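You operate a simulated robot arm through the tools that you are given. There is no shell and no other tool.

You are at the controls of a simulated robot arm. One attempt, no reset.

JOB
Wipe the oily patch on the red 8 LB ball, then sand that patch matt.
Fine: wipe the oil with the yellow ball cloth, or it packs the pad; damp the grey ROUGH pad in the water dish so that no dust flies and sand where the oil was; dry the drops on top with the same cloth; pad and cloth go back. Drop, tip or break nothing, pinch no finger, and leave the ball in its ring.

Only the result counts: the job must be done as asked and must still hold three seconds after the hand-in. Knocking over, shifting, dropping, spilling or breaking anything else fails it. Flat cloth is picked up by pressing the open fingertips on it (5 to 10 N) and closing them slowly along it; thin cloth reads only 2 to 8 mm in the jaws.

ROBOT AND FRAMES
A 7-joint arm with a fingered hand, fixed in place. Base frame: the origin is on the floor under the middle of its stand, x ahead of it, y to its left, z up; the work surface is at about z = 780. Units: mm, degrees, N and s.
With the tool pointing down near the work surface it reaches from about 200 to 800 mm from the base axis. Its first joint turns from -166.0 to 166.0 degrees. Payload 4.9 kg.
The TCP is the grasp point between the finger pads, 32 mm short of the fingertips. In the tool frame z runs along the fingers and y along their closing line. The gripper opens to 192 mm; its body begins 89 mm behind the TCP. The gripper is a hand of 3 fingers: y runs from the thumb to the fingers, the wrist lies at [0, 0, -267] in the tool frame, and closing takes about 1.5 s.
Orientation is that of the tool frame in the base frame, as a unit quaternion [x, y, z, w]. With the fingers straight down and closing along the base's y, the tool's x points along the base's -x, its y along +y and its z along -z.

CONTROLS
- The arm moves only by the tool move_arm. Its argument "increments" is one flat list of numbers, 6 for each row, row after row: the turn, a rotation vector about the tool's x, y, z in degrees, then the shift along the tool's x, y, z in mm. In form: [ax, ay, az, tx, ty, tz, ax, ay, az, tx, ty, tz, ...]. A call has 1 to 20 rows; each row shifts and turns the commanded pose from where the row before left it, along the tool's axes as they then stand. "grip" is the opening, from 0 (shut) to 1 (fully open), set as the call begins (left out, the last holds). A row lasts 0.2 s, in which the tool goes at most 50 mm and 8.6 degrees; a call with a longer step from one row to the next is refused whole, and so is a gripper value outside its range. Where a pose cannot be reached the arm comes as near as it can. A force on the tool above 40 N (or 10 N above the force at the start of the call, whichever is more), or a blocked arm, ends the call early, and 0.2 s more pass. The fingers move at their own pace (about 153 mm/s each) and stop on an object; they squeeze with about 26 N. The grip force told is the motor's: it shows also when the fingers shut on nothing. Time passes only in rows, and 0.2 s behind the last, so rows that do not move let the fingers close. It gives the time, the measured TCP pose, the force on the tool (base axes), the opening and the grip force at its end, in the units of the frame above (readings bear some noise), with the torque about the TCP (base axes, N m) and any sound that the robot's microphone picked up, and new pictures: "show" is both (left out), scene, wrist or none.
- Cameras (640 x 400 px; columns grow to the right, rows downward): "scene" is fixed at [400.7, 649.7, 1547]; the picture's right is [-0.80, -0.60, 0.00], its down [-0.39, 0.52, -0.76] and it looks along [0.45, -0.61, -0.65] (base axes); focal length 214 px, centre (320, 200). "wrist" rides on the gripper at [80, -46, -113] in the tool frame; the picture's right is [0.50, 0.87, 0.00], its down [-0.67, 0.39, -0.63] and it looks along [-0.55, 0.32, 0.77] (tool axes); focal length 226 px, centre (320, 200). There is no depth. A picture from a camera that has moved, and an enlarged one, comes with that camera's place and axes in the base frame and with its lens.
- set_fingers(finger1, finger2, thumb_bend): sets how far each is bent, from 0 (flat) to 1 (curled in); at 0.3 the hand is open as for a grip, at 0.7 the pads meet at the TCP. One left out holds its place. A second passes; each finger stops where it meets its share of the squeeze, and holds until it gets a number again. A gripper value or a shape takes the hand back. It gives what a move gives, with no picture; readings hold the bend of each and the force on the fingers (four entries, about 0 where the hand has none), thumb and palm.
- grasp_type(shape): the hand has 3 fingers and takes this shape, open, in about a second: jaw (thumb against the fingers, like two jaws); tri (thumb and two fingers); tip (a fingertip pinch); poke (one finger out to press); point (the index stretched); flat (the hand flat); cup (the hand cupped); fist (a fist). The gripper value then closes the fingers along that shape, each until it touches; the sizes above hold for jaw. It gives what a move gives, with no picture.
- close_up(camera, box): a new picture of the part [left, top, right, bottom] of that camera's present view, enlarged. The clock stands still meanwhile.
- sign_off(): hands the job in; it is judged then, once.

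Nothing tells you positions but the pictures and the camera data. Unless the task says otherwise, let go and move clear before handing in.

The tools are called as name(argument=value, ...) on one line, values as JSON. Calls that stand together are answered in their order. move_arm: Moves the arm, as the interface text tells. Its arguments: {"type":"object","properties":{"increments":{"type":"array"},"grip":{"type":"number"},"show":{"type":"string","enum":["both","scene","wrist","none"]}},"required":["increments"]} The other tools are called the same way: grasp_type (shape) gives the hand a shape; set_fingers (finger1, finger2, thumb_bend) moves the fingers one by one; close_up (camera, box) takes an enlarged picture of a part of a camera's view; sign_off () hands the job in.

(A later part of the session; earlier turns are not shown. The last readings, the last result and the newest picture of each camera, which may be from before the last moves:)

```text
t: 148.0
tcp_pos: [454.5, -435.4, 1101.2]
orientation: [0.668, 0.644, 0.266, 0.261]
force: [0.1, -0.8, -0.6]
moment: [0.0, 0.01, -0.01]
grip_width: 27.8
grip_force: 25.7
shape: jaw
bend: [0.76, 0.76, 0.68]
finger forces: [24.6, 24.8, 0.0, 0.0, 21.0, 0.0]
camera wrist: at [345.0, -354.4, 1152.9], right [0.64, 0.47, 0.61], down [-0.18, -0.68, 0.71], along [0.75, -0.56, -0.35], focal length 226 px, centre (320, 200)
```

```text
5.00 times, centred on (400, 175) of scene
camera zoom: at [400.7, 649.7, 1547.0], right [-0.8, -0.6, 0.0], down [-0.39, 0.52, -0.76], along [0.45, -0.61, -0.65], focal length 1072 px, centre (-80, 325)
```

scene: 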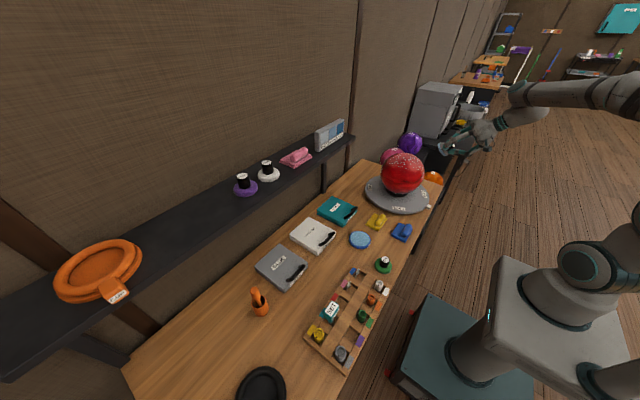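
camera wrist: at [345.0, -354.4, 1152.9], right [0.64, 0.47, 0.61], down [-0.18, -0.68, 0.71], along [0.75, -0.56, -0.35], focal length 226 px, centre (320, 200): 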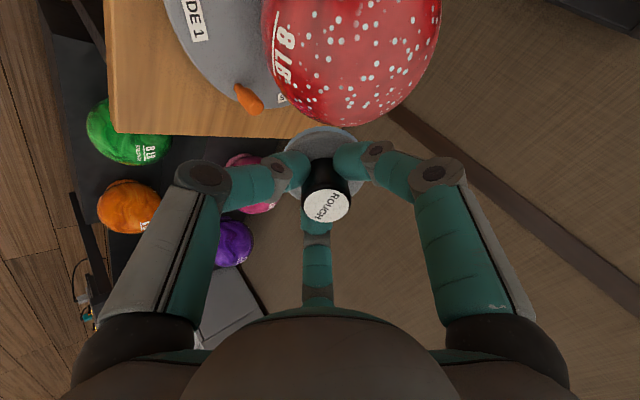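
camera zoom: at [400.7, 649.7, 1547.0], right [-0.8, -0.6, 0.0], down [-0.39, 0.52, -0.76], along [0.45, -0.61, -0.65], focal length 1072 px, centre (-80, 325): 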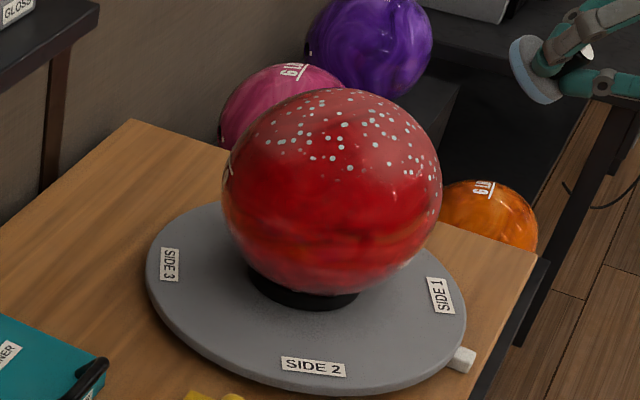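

The matt area now reaches past the patch on every side, with margin. I bring the hand upright and carry the pad back to its place.

move_arm(increments=[7.3, 0, 0, 0, 0, -5, 7.3, 0, 0, 0, 0, -5, 7.3, 0, 0, 0, 0, -5, 7.3, 0, 0, 0, 0, -5, 7.3, 0, 0, 0, 0, -5, 7.3, 0, -2.7, 0, 0, -5, 0, 0, 0, 44, 2.8, 0, 0, 0, 0, 45, 2.8, 0, 0, 0, 0, 45, 2.8, 0, 0, 0, 0, 45, 2.8, 0, 0, 0, 0, 45, 2.8, 0, 0, 0, 0, 45, 2.8, 0, 0, 0, 0, 45, 2.8, 0, 0, 0, 0, 45, 2.8, 0, 0, 0, 0, 45, 2.8, 0, 0, 0, 0, 45, 2.8, 0, 0, 0, 0, 0, 0, 0])

```text
t: 151.6
tcp_pos: [460.2, 12.2, 1134.5]
orientation: [0.7, 0.714, 0.005, -0.005]
force: [-1.5, 0.3, 0.2]
moment: [0.01, -0.03, 0.0]
grip_width: 27.6
grip_force: 25.8
shape: jaw
bend: [0.76, 0.76, 0.68]
finger forces: [24.5, 24.6, 0.0, 0.0, 19.9, 0.0]
camera wrist: at [412.0, 88.4, 1247.3], right [0.86, 0.52, 0.01], down [0.4, -0.67, 0.62], along [0.33, -0.53, -0.78], focal length 226 px, centre (320, 200)
```

scene: 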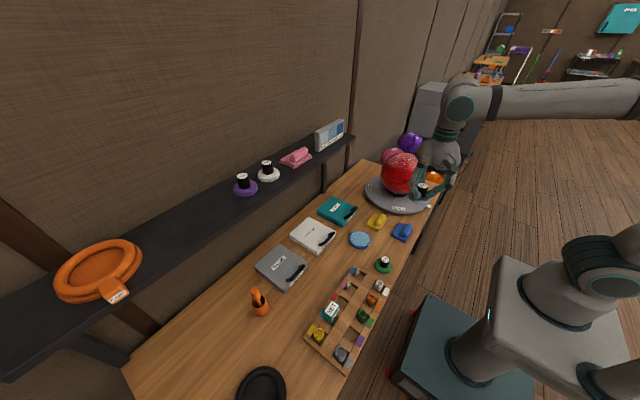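
wrist: 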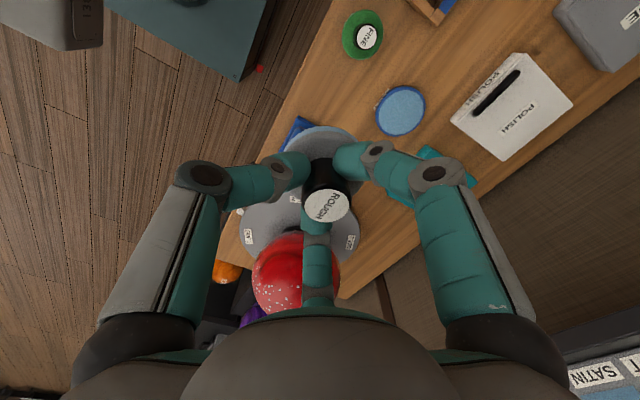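

move_arm(increments=[0, 0, 1.1, 2, 22, 30, 0, 0, 0, 0, 0, 48, 0, 0, 0, 0, 0, 48, 0, 0, 0, 0, 0, 48, 0, 0, 0, 0, 0, 48, 0, 0, 0, 0, 0, 20, 0, 0, 0, 0, 0, 0])

close_up(camera="wrist", box=[180, 60, 460, 260])

close_up(camera="scene", box=[355, 210, 425, 270])

```text
t: 153.2
tcp_pos: [483.6, 16.3, 892.2]
orientation: [0.707, 0.707, 0.006, -0.005]
force: [0.2, 0.6, -0.8]
moment: [0.0, 0.0, -0.04]
grip_width: 27.6
grip_force: 26.3
shape: jaw
bend: [0.76, 0.76, 0.68]
finger forces: [24.2, 24.4, 0.0, 0.0, 19.7, 0.1]
camera wrist: at [437.0, 94.1, 1004.7], right [0.87, 0.5, 0.01], down [0.39, -0.68, 0.62], along [0.32, -0.54, -0.78], focal length 226 px, centre (320, 200)
```

scene: 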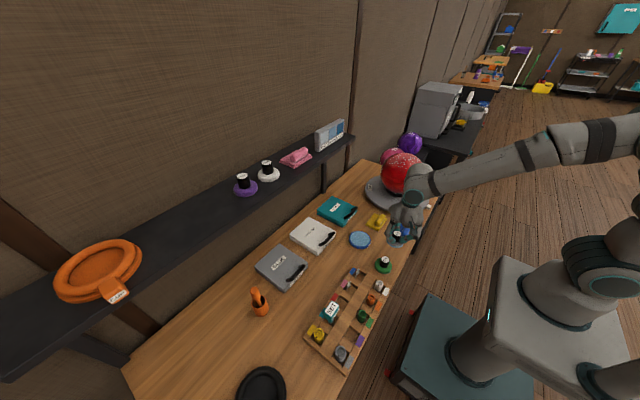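
wrist: 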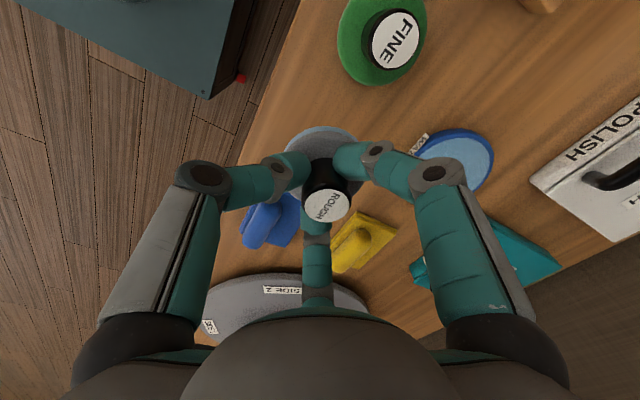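

```text
2.00 times, centred on (320, 160) of wrist
camera zoom: at [437.0, 94.1, 1004.7], right [0.87, 0.5, 0.01], down [0.39, -0.68, 0.62], along [0.32, -0.54, -0.78], focal length 452 px, centre (320, 280)
```

zoom: 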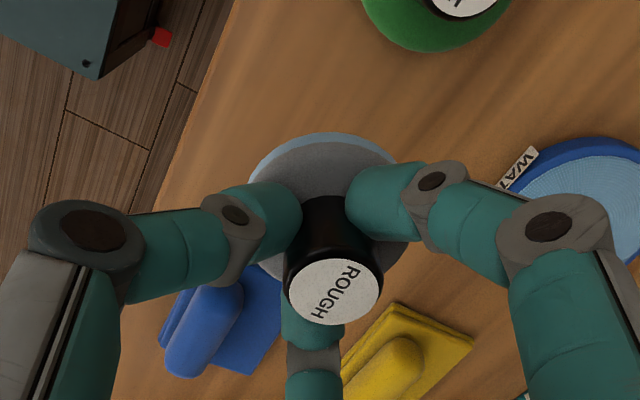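

```text
6.67 times, centred on (390, 240) of scene
camera zoom: at [400.7, 649.7, 1547.0], right [-0.8, -0.6, 0.0], down [-0.39, 0.52, -0.76], along [0.45, -0.61, -0.65], focal length 1430 px, centre (-147, -67)
```

zoom: 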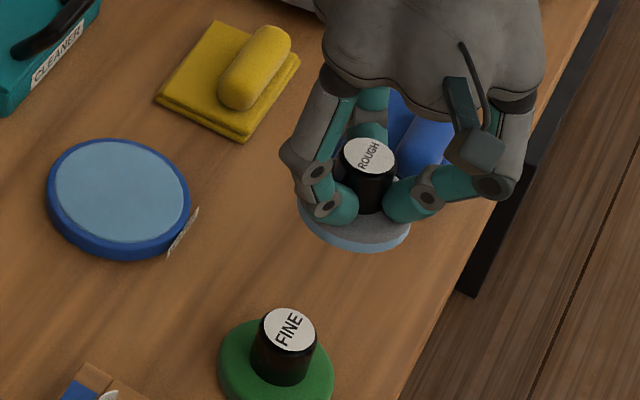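

The pad has shifted about 4 mm in the grip; I correct for that and lower it onto its old spot.

move_arm(increments=[0, 0, 0, -2, -5, 20, 0, 0, 0, 0, 0, 20, 0, 0, 0, 0, 0, 10, 0, 0, 0, 0, 0, 3, 0, 0, 0, 0, 0, 0], show="none")

close_up(camera="wrist", box=[180, 60, 460, 260])

close_up(camera="scene", box=[355, 210, 425, 270])

```text
t: 154.4
tcp_pos: [477.4, 15.8, 840.8]
orientation: [0.708, 0.707, 0.005, -0.005]
force: [0.3, -0.1, -0.3]
moment: [0.02, -0.02, 0.02]
grip_width: 27.5
grip_force: 25.7
shape: jaw
bend: [0.76, 0.76, 0.68]
finger forces: [24.2, 24.5, 0.1, 0.0, 19.6, 0.0]
```

```text
2.00 times, centred on (320, 160) of wrist
camera zoom: at [430.7, 93.7, 953.6], right [0.87, 0.5, 0.01], down [0.39, -0.68, 0.62], along [0.32, -0.54, -0.78], focal length 452 px, centre (320, 280)
```

zoom: 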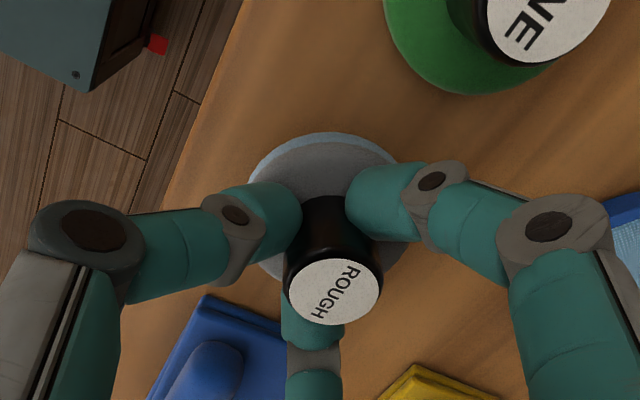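

```text
6.67 times, centred on (390, 240) of scene
camera zoom: at [400.7, 649.7, 1547.0], right [-0.8, -0.6, 0.0], down [-0.39, 0.52, -0.76], along [0.45, -0.61, -0.65], focal length 1430 px, centre (-147, -67)
```

zoom: 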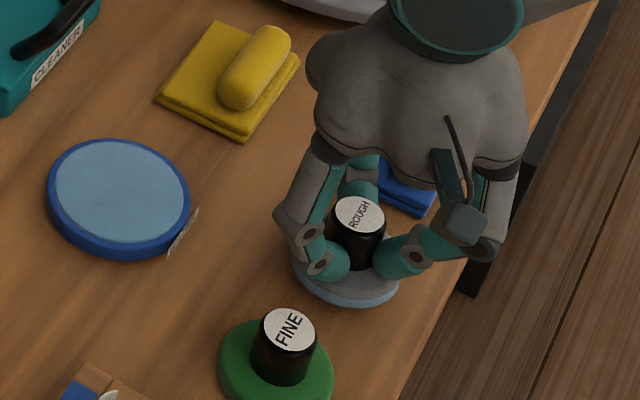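

The pad hovers right over its original spot. I lower it until it touches.

move_arm(increments=[0, 0, 0, 0, 0.5, 3, 0, 0, 0, 0, 0, 2, 0, 0, 0, 0, 0, 1.5, 0, 0, 0, 0, 0, 0], show="none")

```text
t: 155.4
tcp_pos: [477.3, 17.9, 835.1]
orientation: [0.707, 0.707, 0.004, -0.006]
force: [-0.6, -0.1, -0.7]
moment: [-0.02, 0.01, -0.03]
grip_width: 27.7
grip_force: 26.4
shape: jaw
bend: [0.76, 0.76, 0.68]
finger forces: [24.1, 24.5, 0.0, 0.0, 19.5, 0.1]
```

move_arm(increments=[0, 0, 0, -1, 0, 1.5, 0, 0, 0, 0, 0, 1.5, 0, 0, 0, 0, 0, 0], show="none")

```text
t: 156.2
tcp_pos: [479.3, 16.1, 831.2]
orientation: [0.707, 0.707, 0.006, -0.006]
force: [0.3, 0.8, -0.1]
moment: [0.0, -0.01, 0.0]
grip_width: 27.7
grip_force: 26.0
shape: jaw
bend: [0.76, 0.76, 0.68]
finger forces: [24.2, 24.5, 0.0, 0.0, 19.5, 0.0]
```

move_arm(increments=[0, 0, 0, 0, 0, 1, 0, 0, 0, 0, 0, 1, 0, 0, 0, 0, 0, 0], show="none")

```text
t: 157.0
tcp_pos: [479.9, 16.8, 829.9]
orientation: [0.707, 0.707, 0.005, -0.005]
force: [-2.0, -0.7, 4.8]
moment: [-0.13, -0.11, -0.04]
grip_width: 27.8
grip_force: 26.1
shape: jaw
bend: [0.76, 0.76, 0.68]
finger forces: [24.1, 27.5, 0.0, 0.0, 21.2, 0.0]
```

The pad stands on the bench. I open the fingers and rise.

move_arm(increments=[0, 0, 0, 0, 0, 0.5, 0, 0, 0, 0, 0, 0, 0, 0, 0, 0, 0, 0], grip=0.4, show="none")

move_arm(increments=[0, 0, 0, 0, 0, -10, 0, 0, 0, 0, 0, -30, 0, 0, 0, 0, 0, -40, 0, 0, 0, 0, 0, -40, 0, 0, 0, 0, 0, -40, 0, 0, 0, 0, 0, 0])

close_up(camera="scene", box=[345, 200, 425, 260])

close_up(camera="wrist", box=[230, 0, 430, 160])

```text
t: 157.8
tcp_pos: [479.1, 14.8, 827.8]
orientation: [0.707, 0.707, 0.004, -0.007]
force: [-0.1, 0.2, 0.2]
moment: [-0.01, -0.04, 0.01]
grip_width: 76.4
grip_force: 0.1
shape: jaw
bend: [0.42, 0.42, 0.7]
finger forces: [0.1, 0.1, 0.1, 0.0, 0.1, 0.1]
```

```text
t: 159.2
tcp_pos: [478.1, 14.4, 993.5]
orientation: [0.708, 0.706, 0.004, -0.006]
force: [0.4, -0.1, -0.2]
moment: [0.02, -0.02, -0.05]
grip_width: 76.6
grip_force: 0.1
shape: jaw
bend: [0.42, 0.42, 0.7]
finger forces: [0.0, 0.0, 0.0, 0.1, 0.1, 0.0]
camera wrist: at [431.9, 92.7, 1105.6], right [0.87, 0.5, 0.01], down [0.39, -0.68, 0.62], along [0.31, -0.54, -0.78], focal length 226 px, centre (320, 200)
```

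scene: 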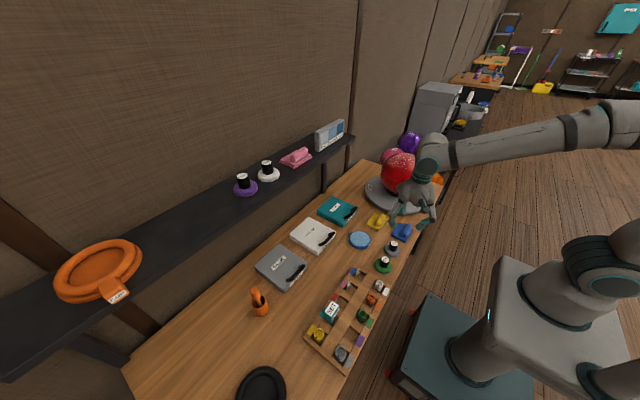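
wrist: 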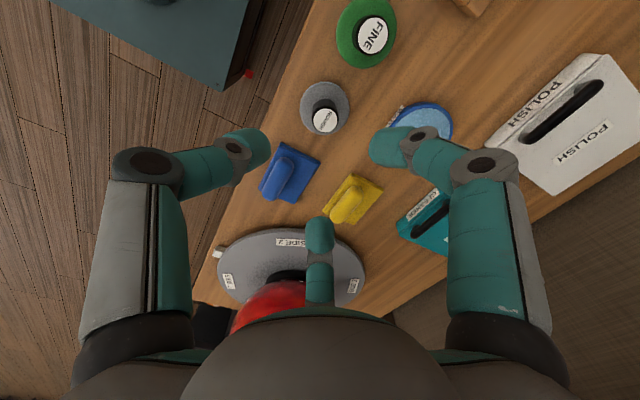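

```text
6.67 times, centred on (385, 230) of scene
camera zoom: at [400.7, 649.7, 1547.0], right [-0.8, -0.6, 0.0], down [-0.39, 0.52, -0.76], along [0.45, -0.61, -0.65], focal length 1430 px, centre (-113, 0)
```

zoom: 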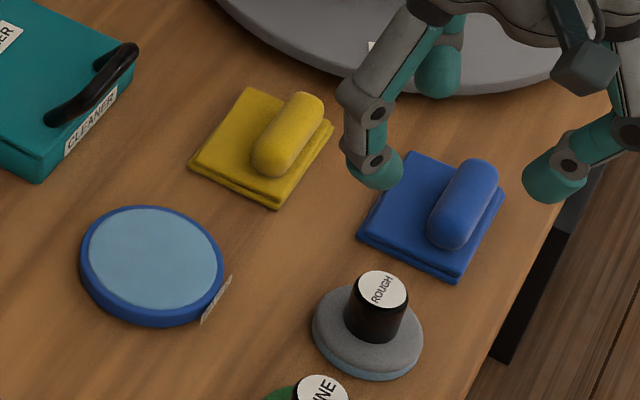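

```text
2.50 times, centred on (330, 80) of wrist
camera zoom: at [431.9, 92.7, 1105.6], right [0.87, 0.5, 0.01], down [0.39, -0.68, 0.62], along [0.31, -0.54, -0.78], focal length 565 px, centre (295, 500)
```

zoom: 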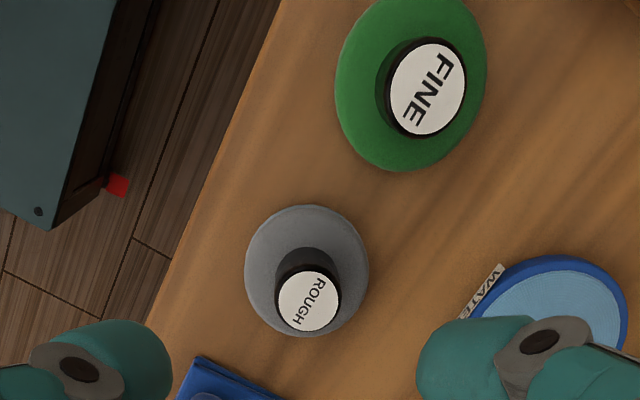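

The pad is back within about 4 mm of its spot, upright. Next I fetch the same yellow cloth again to dry the drops.

move_arm(increments=[0, 0, 0, -28.3, 30.5, 0, 0, 0, 0, -28.3, 30.5, 0, 0, 0, 0, -28.3, 30.5, 0, 0, 0, 0, -28.3, 30.5, 0, 0, 0, 0, 0, 0, 45, 0, 0, 0, 0, 0, 45, 0, 0, 0, 0, 0, 30, 0, 0, 0, 0, 0, 0], grip=0.5)

close_up(camera="wrist", box=[180, 60, 460, 260])

```text
t: 161.0
tcp_pos: [600.8, -97.3, 869.2]
orientation: [0.707, 0.707, 0.005, -0.005]
force: [-0.1, 0.6, 0.2]
moment: [0.0, 0.0, -0.01]
grip_width: 95.6
grip_force: 0.0
shape: jaw
bend: [0.37, 0.37, 0.7]
finger forces: [0.0, 0.0, 0.1, 0.0, 0.1, 0.1]
camera wrist: at [555.6, -20.0, 981.6], right [0.87, 0.5, 0.01], down [0.39, -0.68, 0.62], along [0.32, -0.54, -0.78], focal length 226 px, centre (320, 200)
```

scene: 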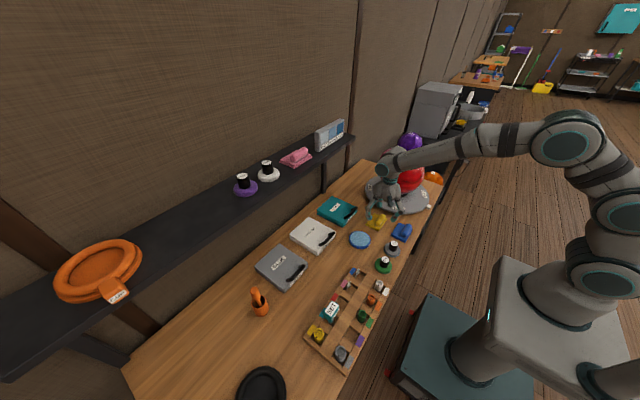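
wrist: 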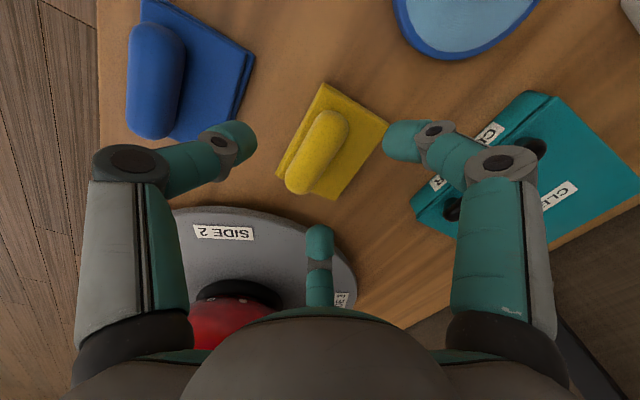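

```text
2.00 times, centred on (320, 160) of wrist
camera zoom: at [555.6, -20.0, 981.6], right [0.87, 0.5, 0.01], down [0.39, -0.68, 0.62], along [0.32, -0.54, -0.78], focal length 452 px, centre (320, 280)
```

zoom: 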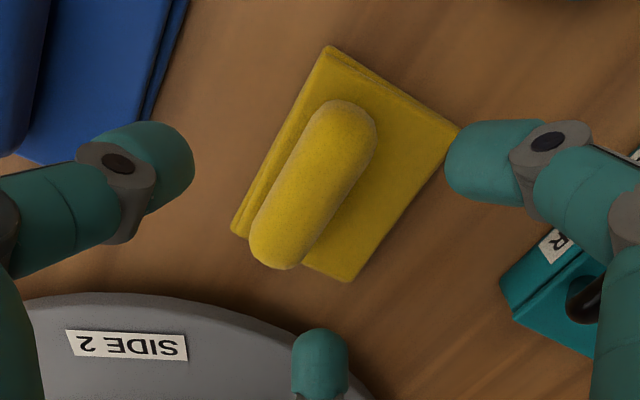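

The roll is right under the hand. I lower to its height and close on it.

move_arm(increments=[0, 0, 0, -2, 0, 20, 0, 0, 0, 0, 0, 14, 0, 0, 0, 0, 0, 3, 0, 0, 0, 0, 0, 0], show="none")

move_arm(increments=[0, 0, 0, 0, 0, 0, 0, 0, 0, 0, 0, 0, 0, 0, 0, 0, 0, 0, 0, 0, 0, 0, 0, 0, 0, 0, 0, 0, 0, 0, 0, 0, 0, 0, 0, 0, 0, 0, 0, 0, 0, 0], grip=0.0)

close_up(camera="wrist", box=[180, 60, 460, 260])

```text
t: 162.0
tcp_pos: [601.4, -98.4, 831.1]
orientation: [0.707, 0.707, 0.005, -0.006]
force: [-0.4, 0.1, -0.5]
moment: [0.0, 0.01, -0.01]
grip_width: 95.6
grip_force: 0.1
shape: jaw
bend: [0.37, 0.37, 0.7]
finger forces: [0.0, 0.0, 0.0, 0.1, 0.1, 0.1]
```

```text
t: 163.6
tcp_pos: [601.8, -98.5, 832.0]
orientation: [0.708, 0.706, 0.006, -0.005]
force: [-0.2, 0.5, 1.1]
moment: [-0.02, 0.02, -0.02]
grip_width: 31.0
grip_force: 26.0
shape: jaw
bend: [0.78, 0.78, 0.7]
finger forces: [16.8, 16.7, 0.0, 0.0, 27.9, 0.0]
camera wrist: at [555.4, -21.1, 944.0], right [0.87, 0.5, 0.01], down [0.39, -0.68, 0.62], along [0.32, -0.54, -0.78], focal length 226 px, centre (320, 200)
```

scene: 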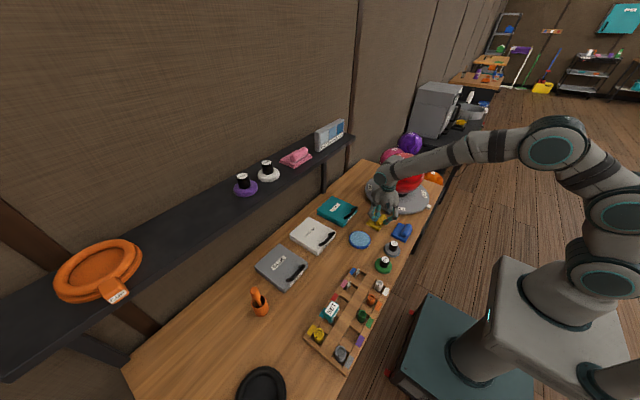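
wrist: 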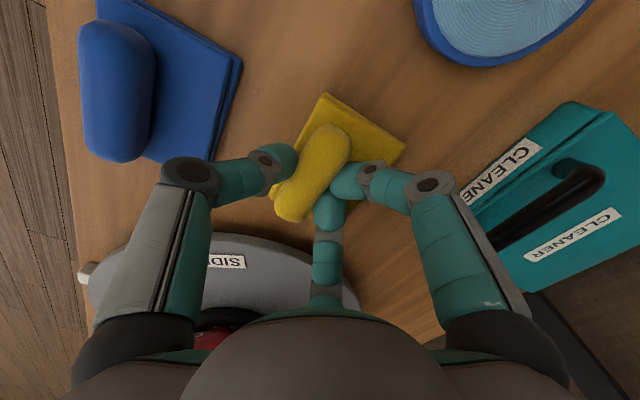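

```text
2.00 times, centred on (320, 160) of wrist
camera zoom: at [555.4, -21.1, 944.0], right [0.87, 0.5, 0.01], down [0.39, -0.68, 0.62], along [0.32, -0.54, -0.78], focal length 452 px, centre (320, 280)
```

zoom: 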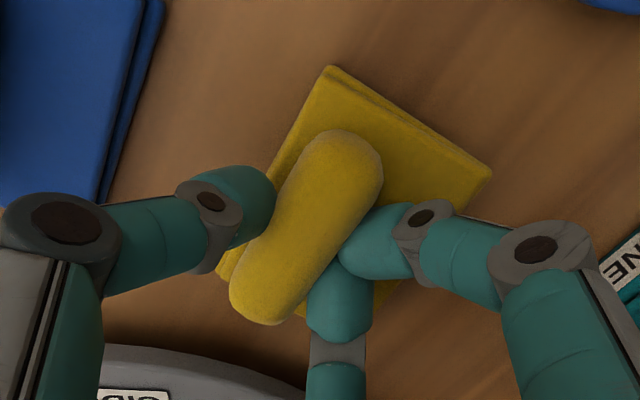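

Same firm grip. I lift the cloth and carry it above the ball.

move_arm(increments=[0, 0, 0, 0, 0, -10, 0, -0.9, 0, 0, 0, -40, 0, 0, 0, 0, 0, -48, 0, 0, 0, 0, 0, -48, 0, 0, 0, 0, 0, -48, 0, 0, 0, 0, 0, -48, 0, 0, 0, 0, 0, -40, 0, 0, 0, -44, 2.5, 0, 0, 0, 0, -44, 2.5, 0, 0, 0, 0, -44, 2.5, 0, 0, 0, 0, -44, 2.5, 0, 0, 0, 0, -44, 2.5, 0, 0, 0, 0, -44, 2.5, 0, 0, 0, 0, 0, 0, 0])

close_up(camera="wrist", box=[160, 40, 480, 260])

close_up(camera="scene", box=[350, 100, 450, 220])

```text
t: 166.6
tcp_pos: [614.3, -364.2, 1115.1]
orientation: [0.707, 0.707, -0.001, -0.001]
force: [-0.1, 0.2, -0.8]
moment: [-0.01, 0.0, 0.0]
grip_width: 30.6
grip_force: 25.9
shape: jaw
bend: [0.78, 0.78, 0.7]
finger forces: [17.2, 17.2, 0.1, 0.0, 27.5, 0.0]
camera wrist: at [568.7, -285.1, 1227.3], right [0.87, 0.5, 0.0], down [0.39, -0.67, 0.63], along [0.32, -0.55, -0.78], focal length 226 px, centre (320, 200)
```

scene: 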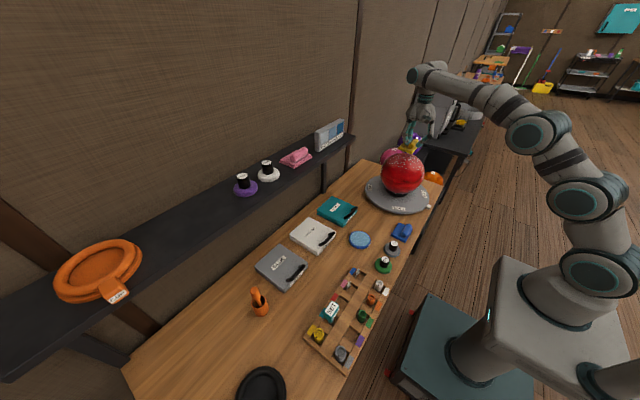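
wrist: 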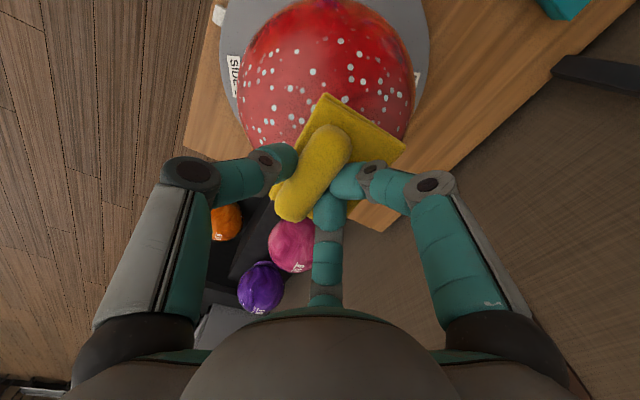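

```text
1.82 times, centred on (320, 150) of wrist
camera zoom: at [568.7, -285.1, 1227.3], right [0.87, 0.5, 0.0], down [0.39, -0.67, 0.63], along [0.32, -0.55, -0.78], focal length 411 px, centre (320, 291)
```

zoom: 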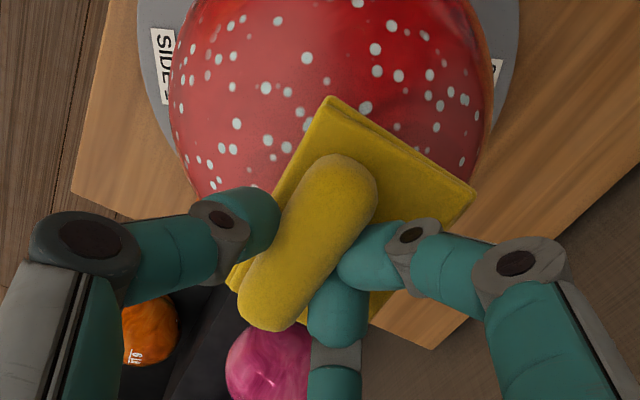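

```text
3.33 times, centred on (400, 160) of scene
camera zoom: at [400.7, 649.7, 1547.0], right [-0.8, -0.6, 0.0], down [-0.39, 0.52, -0.76], along [0.45, -0.61, -0.65], focal length 715 px, centre (53, 333)
```

zoom: 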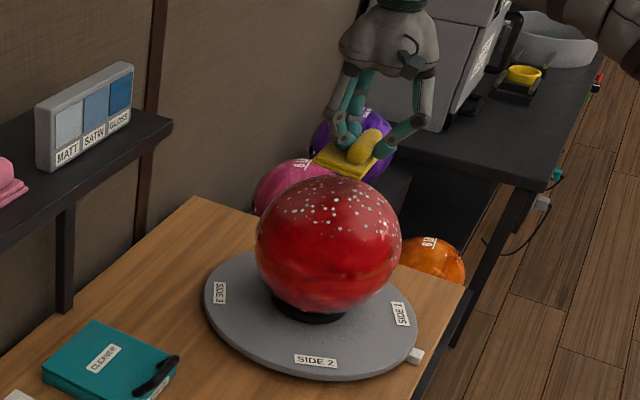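

I begin drying at the top: lowering the cloth to light contact.

move_arm(increments=[0, 0, 0, 2, 2, 15, 0, 0, 0, 0, 0, 14, 0, 0, 0, 0, 0, 3, 0, 0, 0, 0, 0, 1.5, 0, 0, 0, 0, 0, 0], show="none")

move_arm(increments=[0, 0, 0, 0, 0, 1.5, 0, 0, 0, 0, 0, 1.5, 0, 0, 0, 0, 0, 0], show="none")

```text
t: 167.8
tcp_pos: [617.0, -362.4, 1082.2]
orientation: [0.707, 0.707, -0.001, 0.001]
force: [-1.6, -0.5, 5.5]
moment: [-0.03, 0.09, -0.01]
grip_width: 30.4
grip_force: 26.0
shape: jaw
bend: [0.78, 0.78, 0.7]
finger forces: [17.6, 18.2, 0.1, 0.1, 28.2, 0.0]
```

```text
t: 168.6
tcp_pos: [617.8, -361.3, 1080.1]
orientation: [0.707, 0.707, 0.0, 0.002]
force: [-1.1, 0.0, 24.1]
moment: [-0.03, 0.26, 0.03]
grip_width: 30.8
grip_force: 26.0
shape: jaw
bend: [0.78, 0.78, 0.69]
finger forces: [21.2, 21.4, 0.1, 0.0, 30.9, 0.1]
```

move_arm(increments=[0, 0, 0, 0, 0, -1.5, 2.5, 0, 0, 0, 7, 0.2, 2.5, 0, 0, 0, 7, 0.2, -2.5, 0, 0, 0, -7, 0, -2.5, 0, 0, 0, -7, 0, 0, -4, 0, 11.2, 0, 0.3, 0, -4, 0, 11.2, 0, 0.3, 0, -4, 0, 11.2, 0, 0.3], show="none")

move_arm(increments=[0, 4, 0, -11.2, 0, 0.2, 0, 4, 0, -11.2, 0, 0.3, 0, 4, 0, -11.2, 0, 0.3, 0, 4, 0, -11.2, 0, 0.3, 0, 4, 0, -11.2, 0, 0.3], show="none")

```text
t: 170.4
tcp_pos: [618.8, -327.5, 1076.9]
orientation: [0.703, 0.703, -0.074, 0.075]
force: [-0.6, 2.1, 22.0]
moment: [-0.08, 0.26, -0.01]
grip_width: 30.9
grip_force: 25.8
shape: jaw
bend: [0.78, 0.79, 0.69]
finger forces: [25.3, 25.7, 0.1, 0.0, 32.4, 0.1]
```

```text
t: 171.5
tcp_pos: [617.6, -370.4, 1081.9]
orientation: [0.707, 0.707, 0.024, -0.021]
force: [-1.3, 0.1, 3.3]
moment: [0.04, 0.09, 0.01]
grip_width: 30.6
grip_force: 25.6
shape: jaw
bend: [0.78, 0.78, 0.69]
finger forces: [22.7, 22.2, 0.1, 0.0, 28.8, 0.0]
stopped in row 5: the force on the tool passed its limit at 41 N (the readings are from after the stop); the commanded pose is now the measured one
```

move_arm(increments=[0, 4, 0, -11.2, 0, 0.8, -2.5, 0, 0, 0, -7, 0.3, -2.5, 0, 0, 0, -7, 0.3, -2.5, 0, 0, 0, -7, 0.3], show="none")

move_arm(increments=[0, -4, 0, 11.2, 0, 0.4, 0, -4, 0, 11.2, 0, 0.3, 0, -4, 0, 11.2, 0, 0.3, 0, -4, 0, 11.2, 0, 0.3], show="none")

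```text
t: 172.5
tcp_pos: [596.5, -380.7, 1080.9]
orientation: [0.707, 0.701, 0.095, 0.0]
force: [0.1, -0.5, 0.0]
moment: [0.02, -0.02, 0.0]
grip_width: 30.3
grip_force: 25.7
shape: jaw
bend: [0.78, 0.78, 0.7]
finger forces: [0.1, 0.0, 0.0, 0.0, 27.7, 0.1]
```

```text
t: 173.5
tcp_pos: [598.4, -336.9, 1077.6]
orientation: [0.714, 0.693, -0.005, 0.099]
force: [0.1, 0.3, -0.7]
moment: [-0.03, -0.01, 0.0]
grip_width: 30.4
grip_force: 26.3
shape: jaw
bend: [0.78, 0.78, 0.7]
finger forces: [0.1, 0.0, 0.0, 0.1, 27.7, 0.0]
```

The cloth settled a few mm deeper into the grip, as before. I press in to regain light contact.

move_arm(increments=[0, 0, 0, 0, 0, 2, 0, 0, 0, 0, 0, 1.5, 0, 0, 0, 0, 0, 0], show="none")

```text
t: 174.3
tcp_pos: [599.4, -337.9, 1077.8]
orientation: [0.714, 0.693, -0.004, 0.099]
force: [-1.7, 1.5, 8.1]
moment: [0.09, 0.19, -0.01]
grip_width: 30.5
grip_force: 26.1
shape: jaw
bend: [0.78, 0.78, 0.7]
finger forces: [24.0, 22.9, 0.0, 0.0, 28.9, 0.0]
```

move_arm(increments=[0, 4, 0, -11.2, 0, 0.3, 0, 4, 0, -11.2, 0, 0.3, 0, 4, 0, -11.2, 0, 0.3, 0, 4, 0, -11.2, 0, 0.3, -4, 0, 0, 0, -11.2, 0.4, -4, 0, 0, 0, -11.2, 0.4], show="none")

move_arm(increments=[-4, 0, 0, 0, -11.2, 0.4, -4, 0, 0, 0, -11.2, 0.4, -4, 0, 0, 0, -11.2, 0.4], show="none")

```text
t: 175.7
tcp_pos: [575.2, -382.0, 1072.6]
orientation: [0.705, 0.692, 0.144, 0.05]
force: [-2.5, -2.7, 15.4]
moment: [0.0, 0.08, 0.02]
grip_width: 30.4
grip_force: 26.4
shape: jaw
bend: [0.78, 0.78, 0.7]
finger forces: [0.0, 0.0, 0.0, 0.0, 29.0, 0.0]
```

```text
t: 176.5
tcp_pos: [543.4, -378.6, 1057.8]
orientation: [0.696, 0.673, 0.217, 0.122]
force: [-5.8, -0.7, 9.4]
moment: [0.03, 0.14, 0.03]
grip_width: 30.2
grip_force: 26.6
shape: jaw
bend: [0.78, 0.78, 0.7]
finger forces: [0.1, 0.0, 0.1, 0.1, 29.0, 0.1]
```

move_arm(increments=[-4, 0, 0, 0, -11.2, 0.4, -4, 0, 0, 0, -11.2, 0.5, -4, 0, 0, 0, -11.2, 0.5], show="none")

move_arm(increments=[-4, 0, 0, 0, -11.2, 0.5, -4, 0, 0, 0, -11.2, 0.6, -4, 0, 0, 0, -11.2, 0.6])

close_up(camera="scene", box=[360, 135, 440, 215])

close_up(camera="wrist", box=[160, 0, 480, 230])

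```text
t: 177.3
tcp_pos: [516.6, -376.1, 1038.1]
orientation: [0.679, 0.648, 0.285, 0.194]
force: [-1.8, -0.3, 0.3]
moment: [-0.01, 0.04, 0.01]
grip_width: 30.3
grip_force: 26.0
shape: jaw
bend: [0.78, 0.78, 0.7]
finger forces: [0.1, 0.0, 0.0, 0.0, 28.7, 0.1]
```

```text
t: 178.1
tcp_pos: [494.2, -372.3, 1018.1]
orientation: [0.655, 0.614, 0.352, 0.267]
force: [0.3, -0.4, 0.0]
moment: [0.0, 0.02, -0.02]
grip_width: 29.8
grip_force: 26.0
shape: jaw
bend: [0.78, 0.78, 0.7]
finger forces: [0.0, 0.0, 0.0, 0.1, 27.9, 0.0]
camera wrist: at [376.0, -299.2, 1060.4], right [0.53, 0.4, 0.74], down [-0.26, -0.76, 0.6], along [0.8, -0.51, -0.3], focal length 226 px, centre (320, 200)
```

scene: 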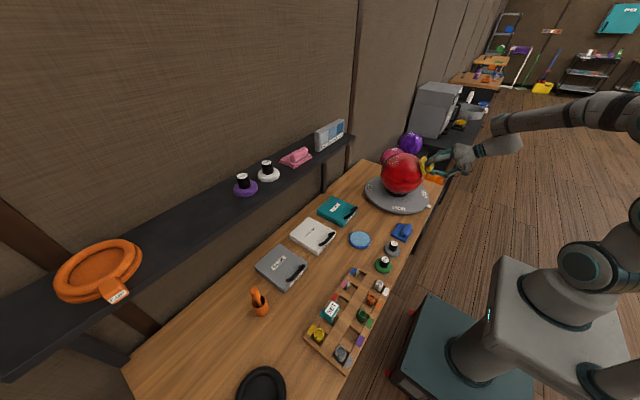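
wrist: 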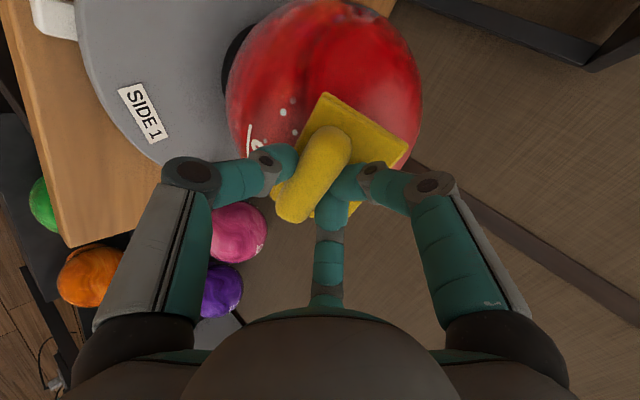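

```text
5.00 times, centred on (400, 175) of scene
camera zoom: at [400.7, 649.7, 1547.0], right [-0.8, -0.6, 0.0], down [-0.39, 0.52, -0.76], along [0.45, -0.61, -0.65], focal length 1072 px, centre (-80, 325)
```

zoom: 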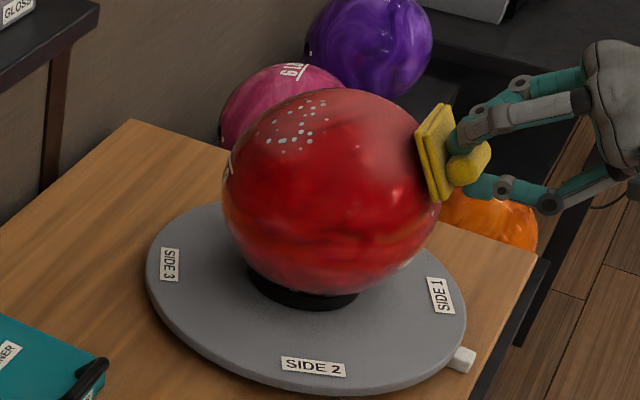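

```text
1.74 times, centred on (320, 115) of wrist
camera zoom: at [376.0, -299.2, 1060.4], right [0.53, 0.4, 0.74], down [-0.26, -0.76, 0.6], along [0.8, -0.51, -0.3], focal length 393 px, centre (320, 348)
```

zoom: 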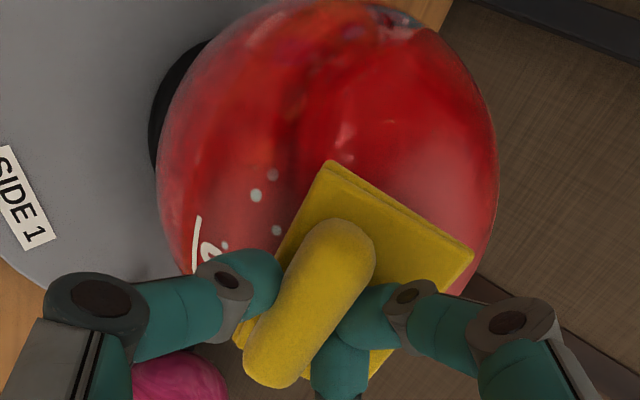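

Nearly all drops on the near side and the top are dried; a few are left low near the label, and a cluster on the far side. I press in again and wipe lower, toward the label.

move_arm(increments=[0, 0, 0, 0, 0, 2, 0, 0, 0, 0, 0, 1.5, 0, 0, 0, 0, 0, 0], show="none")

```text
t: 178.9
tcp_pos: [496.7, -371.8, 1017.0]
orientation: [0.655, 0.614, 0.35, 0.267]
force: [-13.5, -1.0, 7.7]
moment: [0.0, 0.28, 0.0]
grip_width: 30.3
grip_force: 26.2
shape: jaw
bend: [0.78, 0.78, 0.7]
finger forces: [0.0, 0.0, 0.0, 0.0, 30.8, 0.1]
```

move_arm(increments=[-4, 0, 0, 0, -11.1, 0.2, -4, 0, 0, 0, -11.1, 0.4, -4, 0, 0, 0, -11.1, 0.4], show="none")

move_arm(increments=[-4, 0, 0, 0, -11.1, 0.4, 0, -4, 0, 11.1, 0, 0.4, 0, -4, 0, 11.1, 0, 0.4], show="none")

```text
t: 179.7
tcp_pos: [478.8, -367.2, 987.5]
orientation: [0.625, 0.574, 0.413, 0.331]
force: [-5.0, -1.4, 1.7]
moment: [0.02, 0.07, -0.04]
grip_width: 30.1
grip_force: 26.6
shape: jaw
bend: [0.78, 0.78, 0.7]
finger forces: [0.1, 0.1, 0.0, 0.0, 29.3, 0.0]
```

```text
t: 180.5
tcp_pos: [473.6, -345.3, 981.1]
orientation: [0.641, 0.533, 0.389, 0.391]
force: [0.3, 0.3, -0.8]
moment: [-0.02, 0.01, 0.01]
grip_width: 30.0
grip_force: 26.3
shape: jaw
bend: [0.78, 0.78, 0.7]
finger forces: [0.1, 0.1, 0.0, 0.0, 28.1, 0.0]
```

move_arm(increments=[0, 0, 0, 0, 0, 2, 0, 0, 0, 0, 0, 1.5, 0, -4, 0, 11.1, 0, 0.5, 0, -4, 0, 11.1, 0, 0.4], show="none")

move_arm(increments=[0, 4, 0, -11.1, 0, 0.3, 0, 4, 0, -11.1, 0, 0.3, 0, 4, 0, -11.1, 0, 0.3, 0, 4, 0, -11.1, 0, 0.3])

close_up(camera="scene", box=[360, 135, 440, 215])

close_up(camera="wrist", box=[160, 0, 480, 230])

```text
t: 181.5
tcp_pos: [481.0, -324.3, 979.5]
orientation: [0.666, 0.505, 0.343, 0.428]
force: [-24.8, 7.8, 11.3]
moment: [0.08, 0.06, -0.05]
grip_width: 30.5
grip_force: 25.8
shape: jaw
bend: [0.79, 0.79, 0.69]
finger forces: [0.0, 0.0, 0.0, 0.1, 31.2, 0.1]
```

```text
t: 182.5
tcp_pos: [477.4, -369.5, 976.5]
orientation: [0.612, 0.559, 0.433, 0.355]
force: [-26.2, -3.9, 12.3]
moment: [-0.04, 0.19, 0.03]
grip_width: 31.1
grip_force: 26.1
shape: jaw
bend: [0.79, 0.79, 0.68]
finger forces: [0.0, 0.0, 0.0, 0.1, 31.8, 0.1]
camera wrist: at [355.1, -291.6, 985.6], right [0.33, 0.39, 0.86], down [-0.44, -0.75, 0.5], along [0.84, -0.54, -0.07], focal length 226 px, centre (320, 200)
```

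scene: 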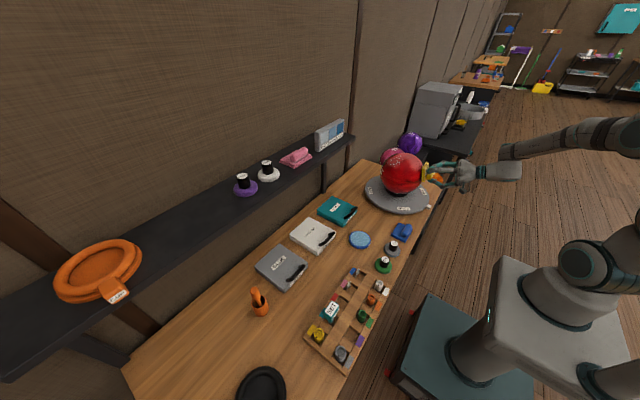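
wrist: 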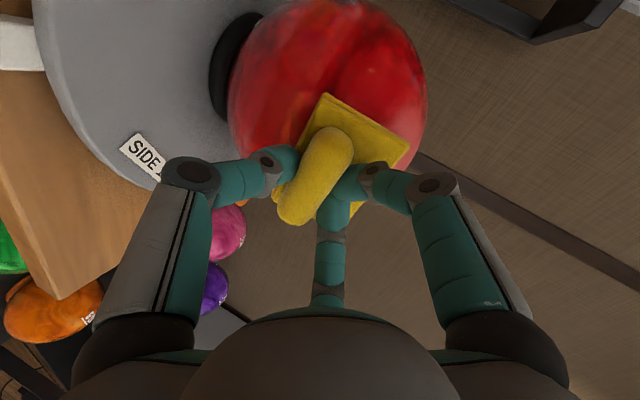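

```text
5.00 times, centred on (400, 175) of scene
camera zoom: at [400.7, 649.7, 1547.0], right [-0.8, -0.6, 0.0], down [-0.39, 0.52, -0.76], along [0.45, -0.61, -0.65], focal length 1072 px, centre (-80, 325)
```

zoom: 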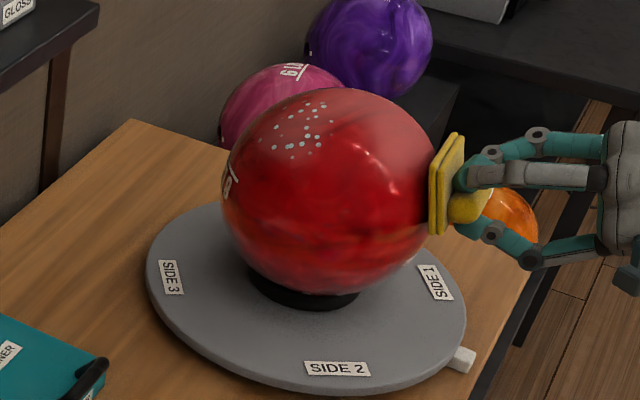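

```text
1.74 times, centred on (320, 115) of wrist
camera zoom: at [355.1, -291.6, 985.6], right [0.33, 0.39, 0.86], down [-0.44, -0.75, 0.5], along [0.84, -0.54, -0.07], focal length 393 px, centre (320, 348)
```

zoom: 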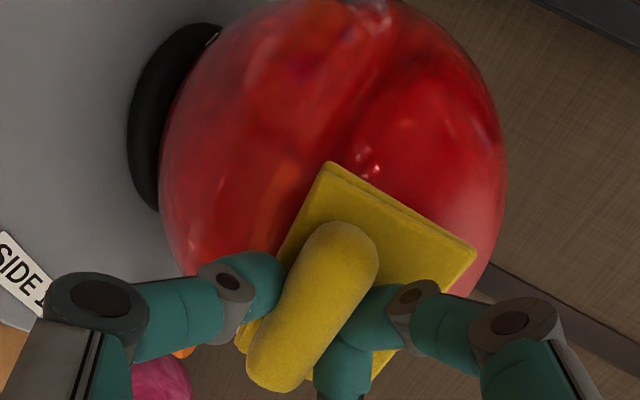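

The low drops by the label are gone, though the turntable turned a little further. Pushing this hard from the side could tip the ball, so I back off and look.

move_arm(increments=[0, 0, 0, 0, 0, -15, 0, 0, 0, -10, 0, -30, 4, 0, 0, -20, 0, -30, 6, 0, 0, -20, 0, -20, 6, 0, 0, -15, 0, 0, 0, 0, 0, 0, 0, 0])

close_up(camera="wrist", box=[240, 0, 480, 160])

close_up(camera="scene", box=[360, 135, 440, 215])

```text
t: 183.9
tcp_pos: [388.4, -438.8, 1003.5]
orientation: [0.655, 0.615, 0.35, 0.265]
force: [0.4, 0.1, -0.3]
moment: [0.01, 0.03, -0.01]
grip_width: 30.2
grip_force: 25.4
shape: jaw
bend: [0.78, 0.78, 0.7]
finger forces: [0.0, 0.1, 0.0, 0.0, 27.7, 0.1]
camera wrist: at [271.4, -364.8, 1046.8], right [0.54, 0.4, 0.74], down [-0.26, -0.76, 0.6], along [0.8, -0.51, -0.3], focal length 226 px, centre (320, 200)
```

scene: 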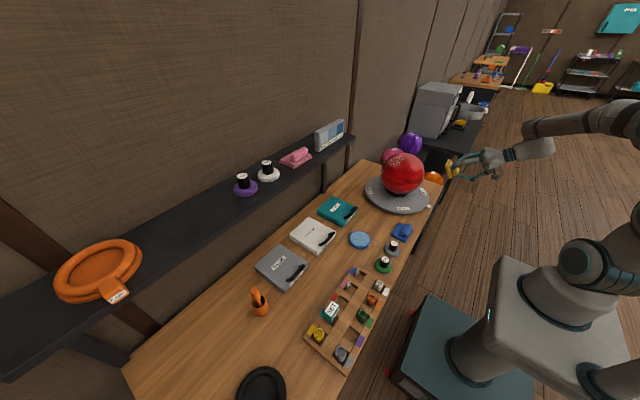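
wrist: 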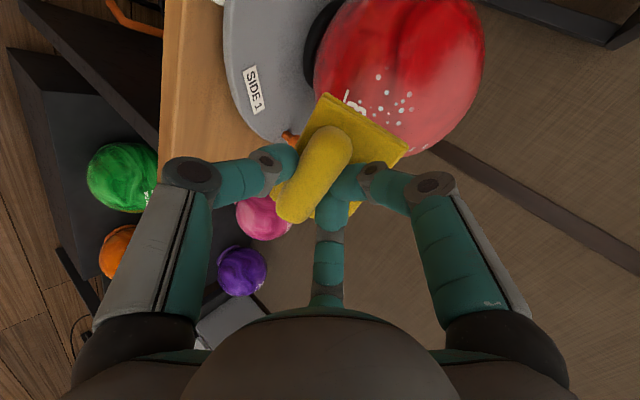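

```text
2.50 times, centred on (360, 80) of wrist
camera zoom: at [271.4, -364.8, 1046.8], right [0.54, 0.4, 0.74], down [-0.26, -0.76, 0.6], along [0.8, -0.51, -0.3], focal length 565 px, centre (220, 500)
```

zoom: 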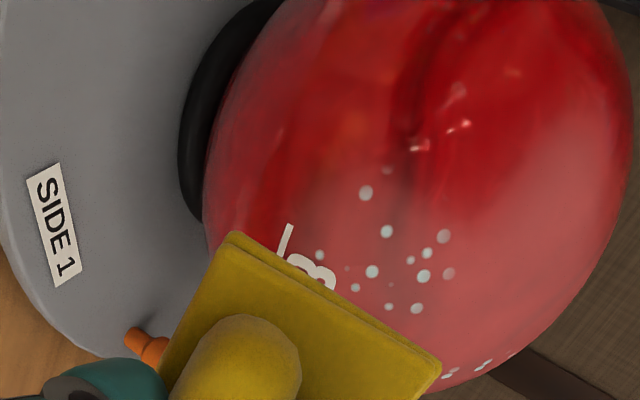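

```text
5.00 times, centred on (400, 175) of scene
camera zoom: at [400.7, 649.7, 1547.0], right [-0.8, -0.6, 0.0], down [-0.39, 0.52, -0.76], along [0.45, -0.61, -0.65], focal length 1072 px, centre (-80, 325)
```

zoom: 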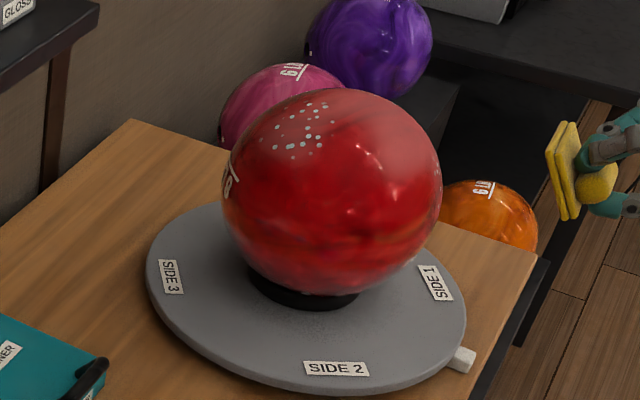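

A few drops are left between the label and the patch, two on the -Y side, and the far cluster. I line the hand up with that meridian for straight, light wiping strokes (no sideways drag).

move_arm(increments=[0, 0, -4.85, 0, 0, 0, 0, 0, -4.85, 0, 0, 0, 7, 0, 0, 0, 0, 0, 0, 0, 0, 17.2, 37.5, 18.8, 0, 0, 0, 17.2, 37.5, 18.8, 0, 0, 0, 17.2, 37.5, 18.8, 0, 0, 0, 0, 0, 0], show="none")

```text
t: 185.5
tcp_pos: [503.8, -374.5, 1041.5]
orientation: [0.617, 0.687, 0.285, 0.257]
force: [-0.2, -0.2, -0.4]
moment: [-0.02, 0.01, 0.02]
grip_width: 30.2
grip_force: 26.4
shape: jaw
bend: [0.78, 0.78, 0.7]
finger forces: [0.0, 0.0, 0.1, 0.1, 27.7, 0.0]
```

move_arm(increments=[0, 0, 0, 0, 0, 5, 0, 0, 0, 0, 0, 3, 0, 0, 0, 0, 0, 1.5, 0, 0, 0, 0, 0, 1, 0, 0, 0, 0, 0, 0], show="none")

```text
t: 186.7
tcp_pos: [510.9, -372.8, 1036.4]
orientation: [0.618, 0.686, 0.286, 0.257]
force: [-0.1, -0.7, 0.2]
moment: [0.0, 0.01, 0.0]
grip_width: 30.4
grip_force: 25.8
shape: jaw
bend: [0.78, 0.78, 0.7]
finger forces: [0.0, 0.0, 0.0, 0.0, 27.7, 0.1]
```

move_arm(increments=[0, 0, 0, 0, 0, 1.5, 0, 0, 0, 0, 0, 1.5, 0, 0, 0, 0, 0, 0], show="none")

```text
t: 187.5
tcp_pos: [514.6, -373.9, 1036.2]
orientation: [0.618, 0.686, 0.285, 0.258]
force: [-11.8, -0.7, 7.8]
moment: [-0.02, 0.23, 0.0]
grip_width: 30.4
grip_force: 25.8
shape: jaw
bend: [0.78, 0.78, 0.7]
finger forces: [0.0, 0.1, 0.0, 0.1, 30.2, 0.1]
```

move_arm(increments=[-4, 0, 0, 0, -11, 0.4, -4, 0, 0, 0, -11, 0.5, -4, 0, 0, 0, -11, 0.6], show="none")

move_arm(increments=[-4, 0, 0, 0, -11, 0.7, -4, 0, 0, 0, -11, 0.7, -4, 0, 0, 0, -11, 0.7], show="none")

```text
t: 188.3
tcp_pos: [491.5, -375.7, 1008.0]
orientation: [0.588, 0.652, 0.356, 0.32]
force: [-12.3, -3.4, 9.2]
moment: [-0.01, 0.09, 0.0]
grip_width: 30.3
grip_force: 26.2
shape: jaw
bend: [0.78, 0.79, 0.7]
finger forces: [0.0, 0.1, 0.0, 0.0, 29.1, 0.1]
```

```text
t: 189.1
tcp_pos: [477.8, -376.8, 976.8]
orientation: [0.552, 0.611, 0.423, 0.379]
force: [-22.4, -3.6, 10.6]
moment: [-0.03, 0.21, -0.02]
grip_width: 30.6
grip_force: 26.3
shape: jaw
bend: [0.79, 0.79, 0.69]
finger forces: [0.0, 0.0, 0.0, 0.0, 31.0, 0.0]
```

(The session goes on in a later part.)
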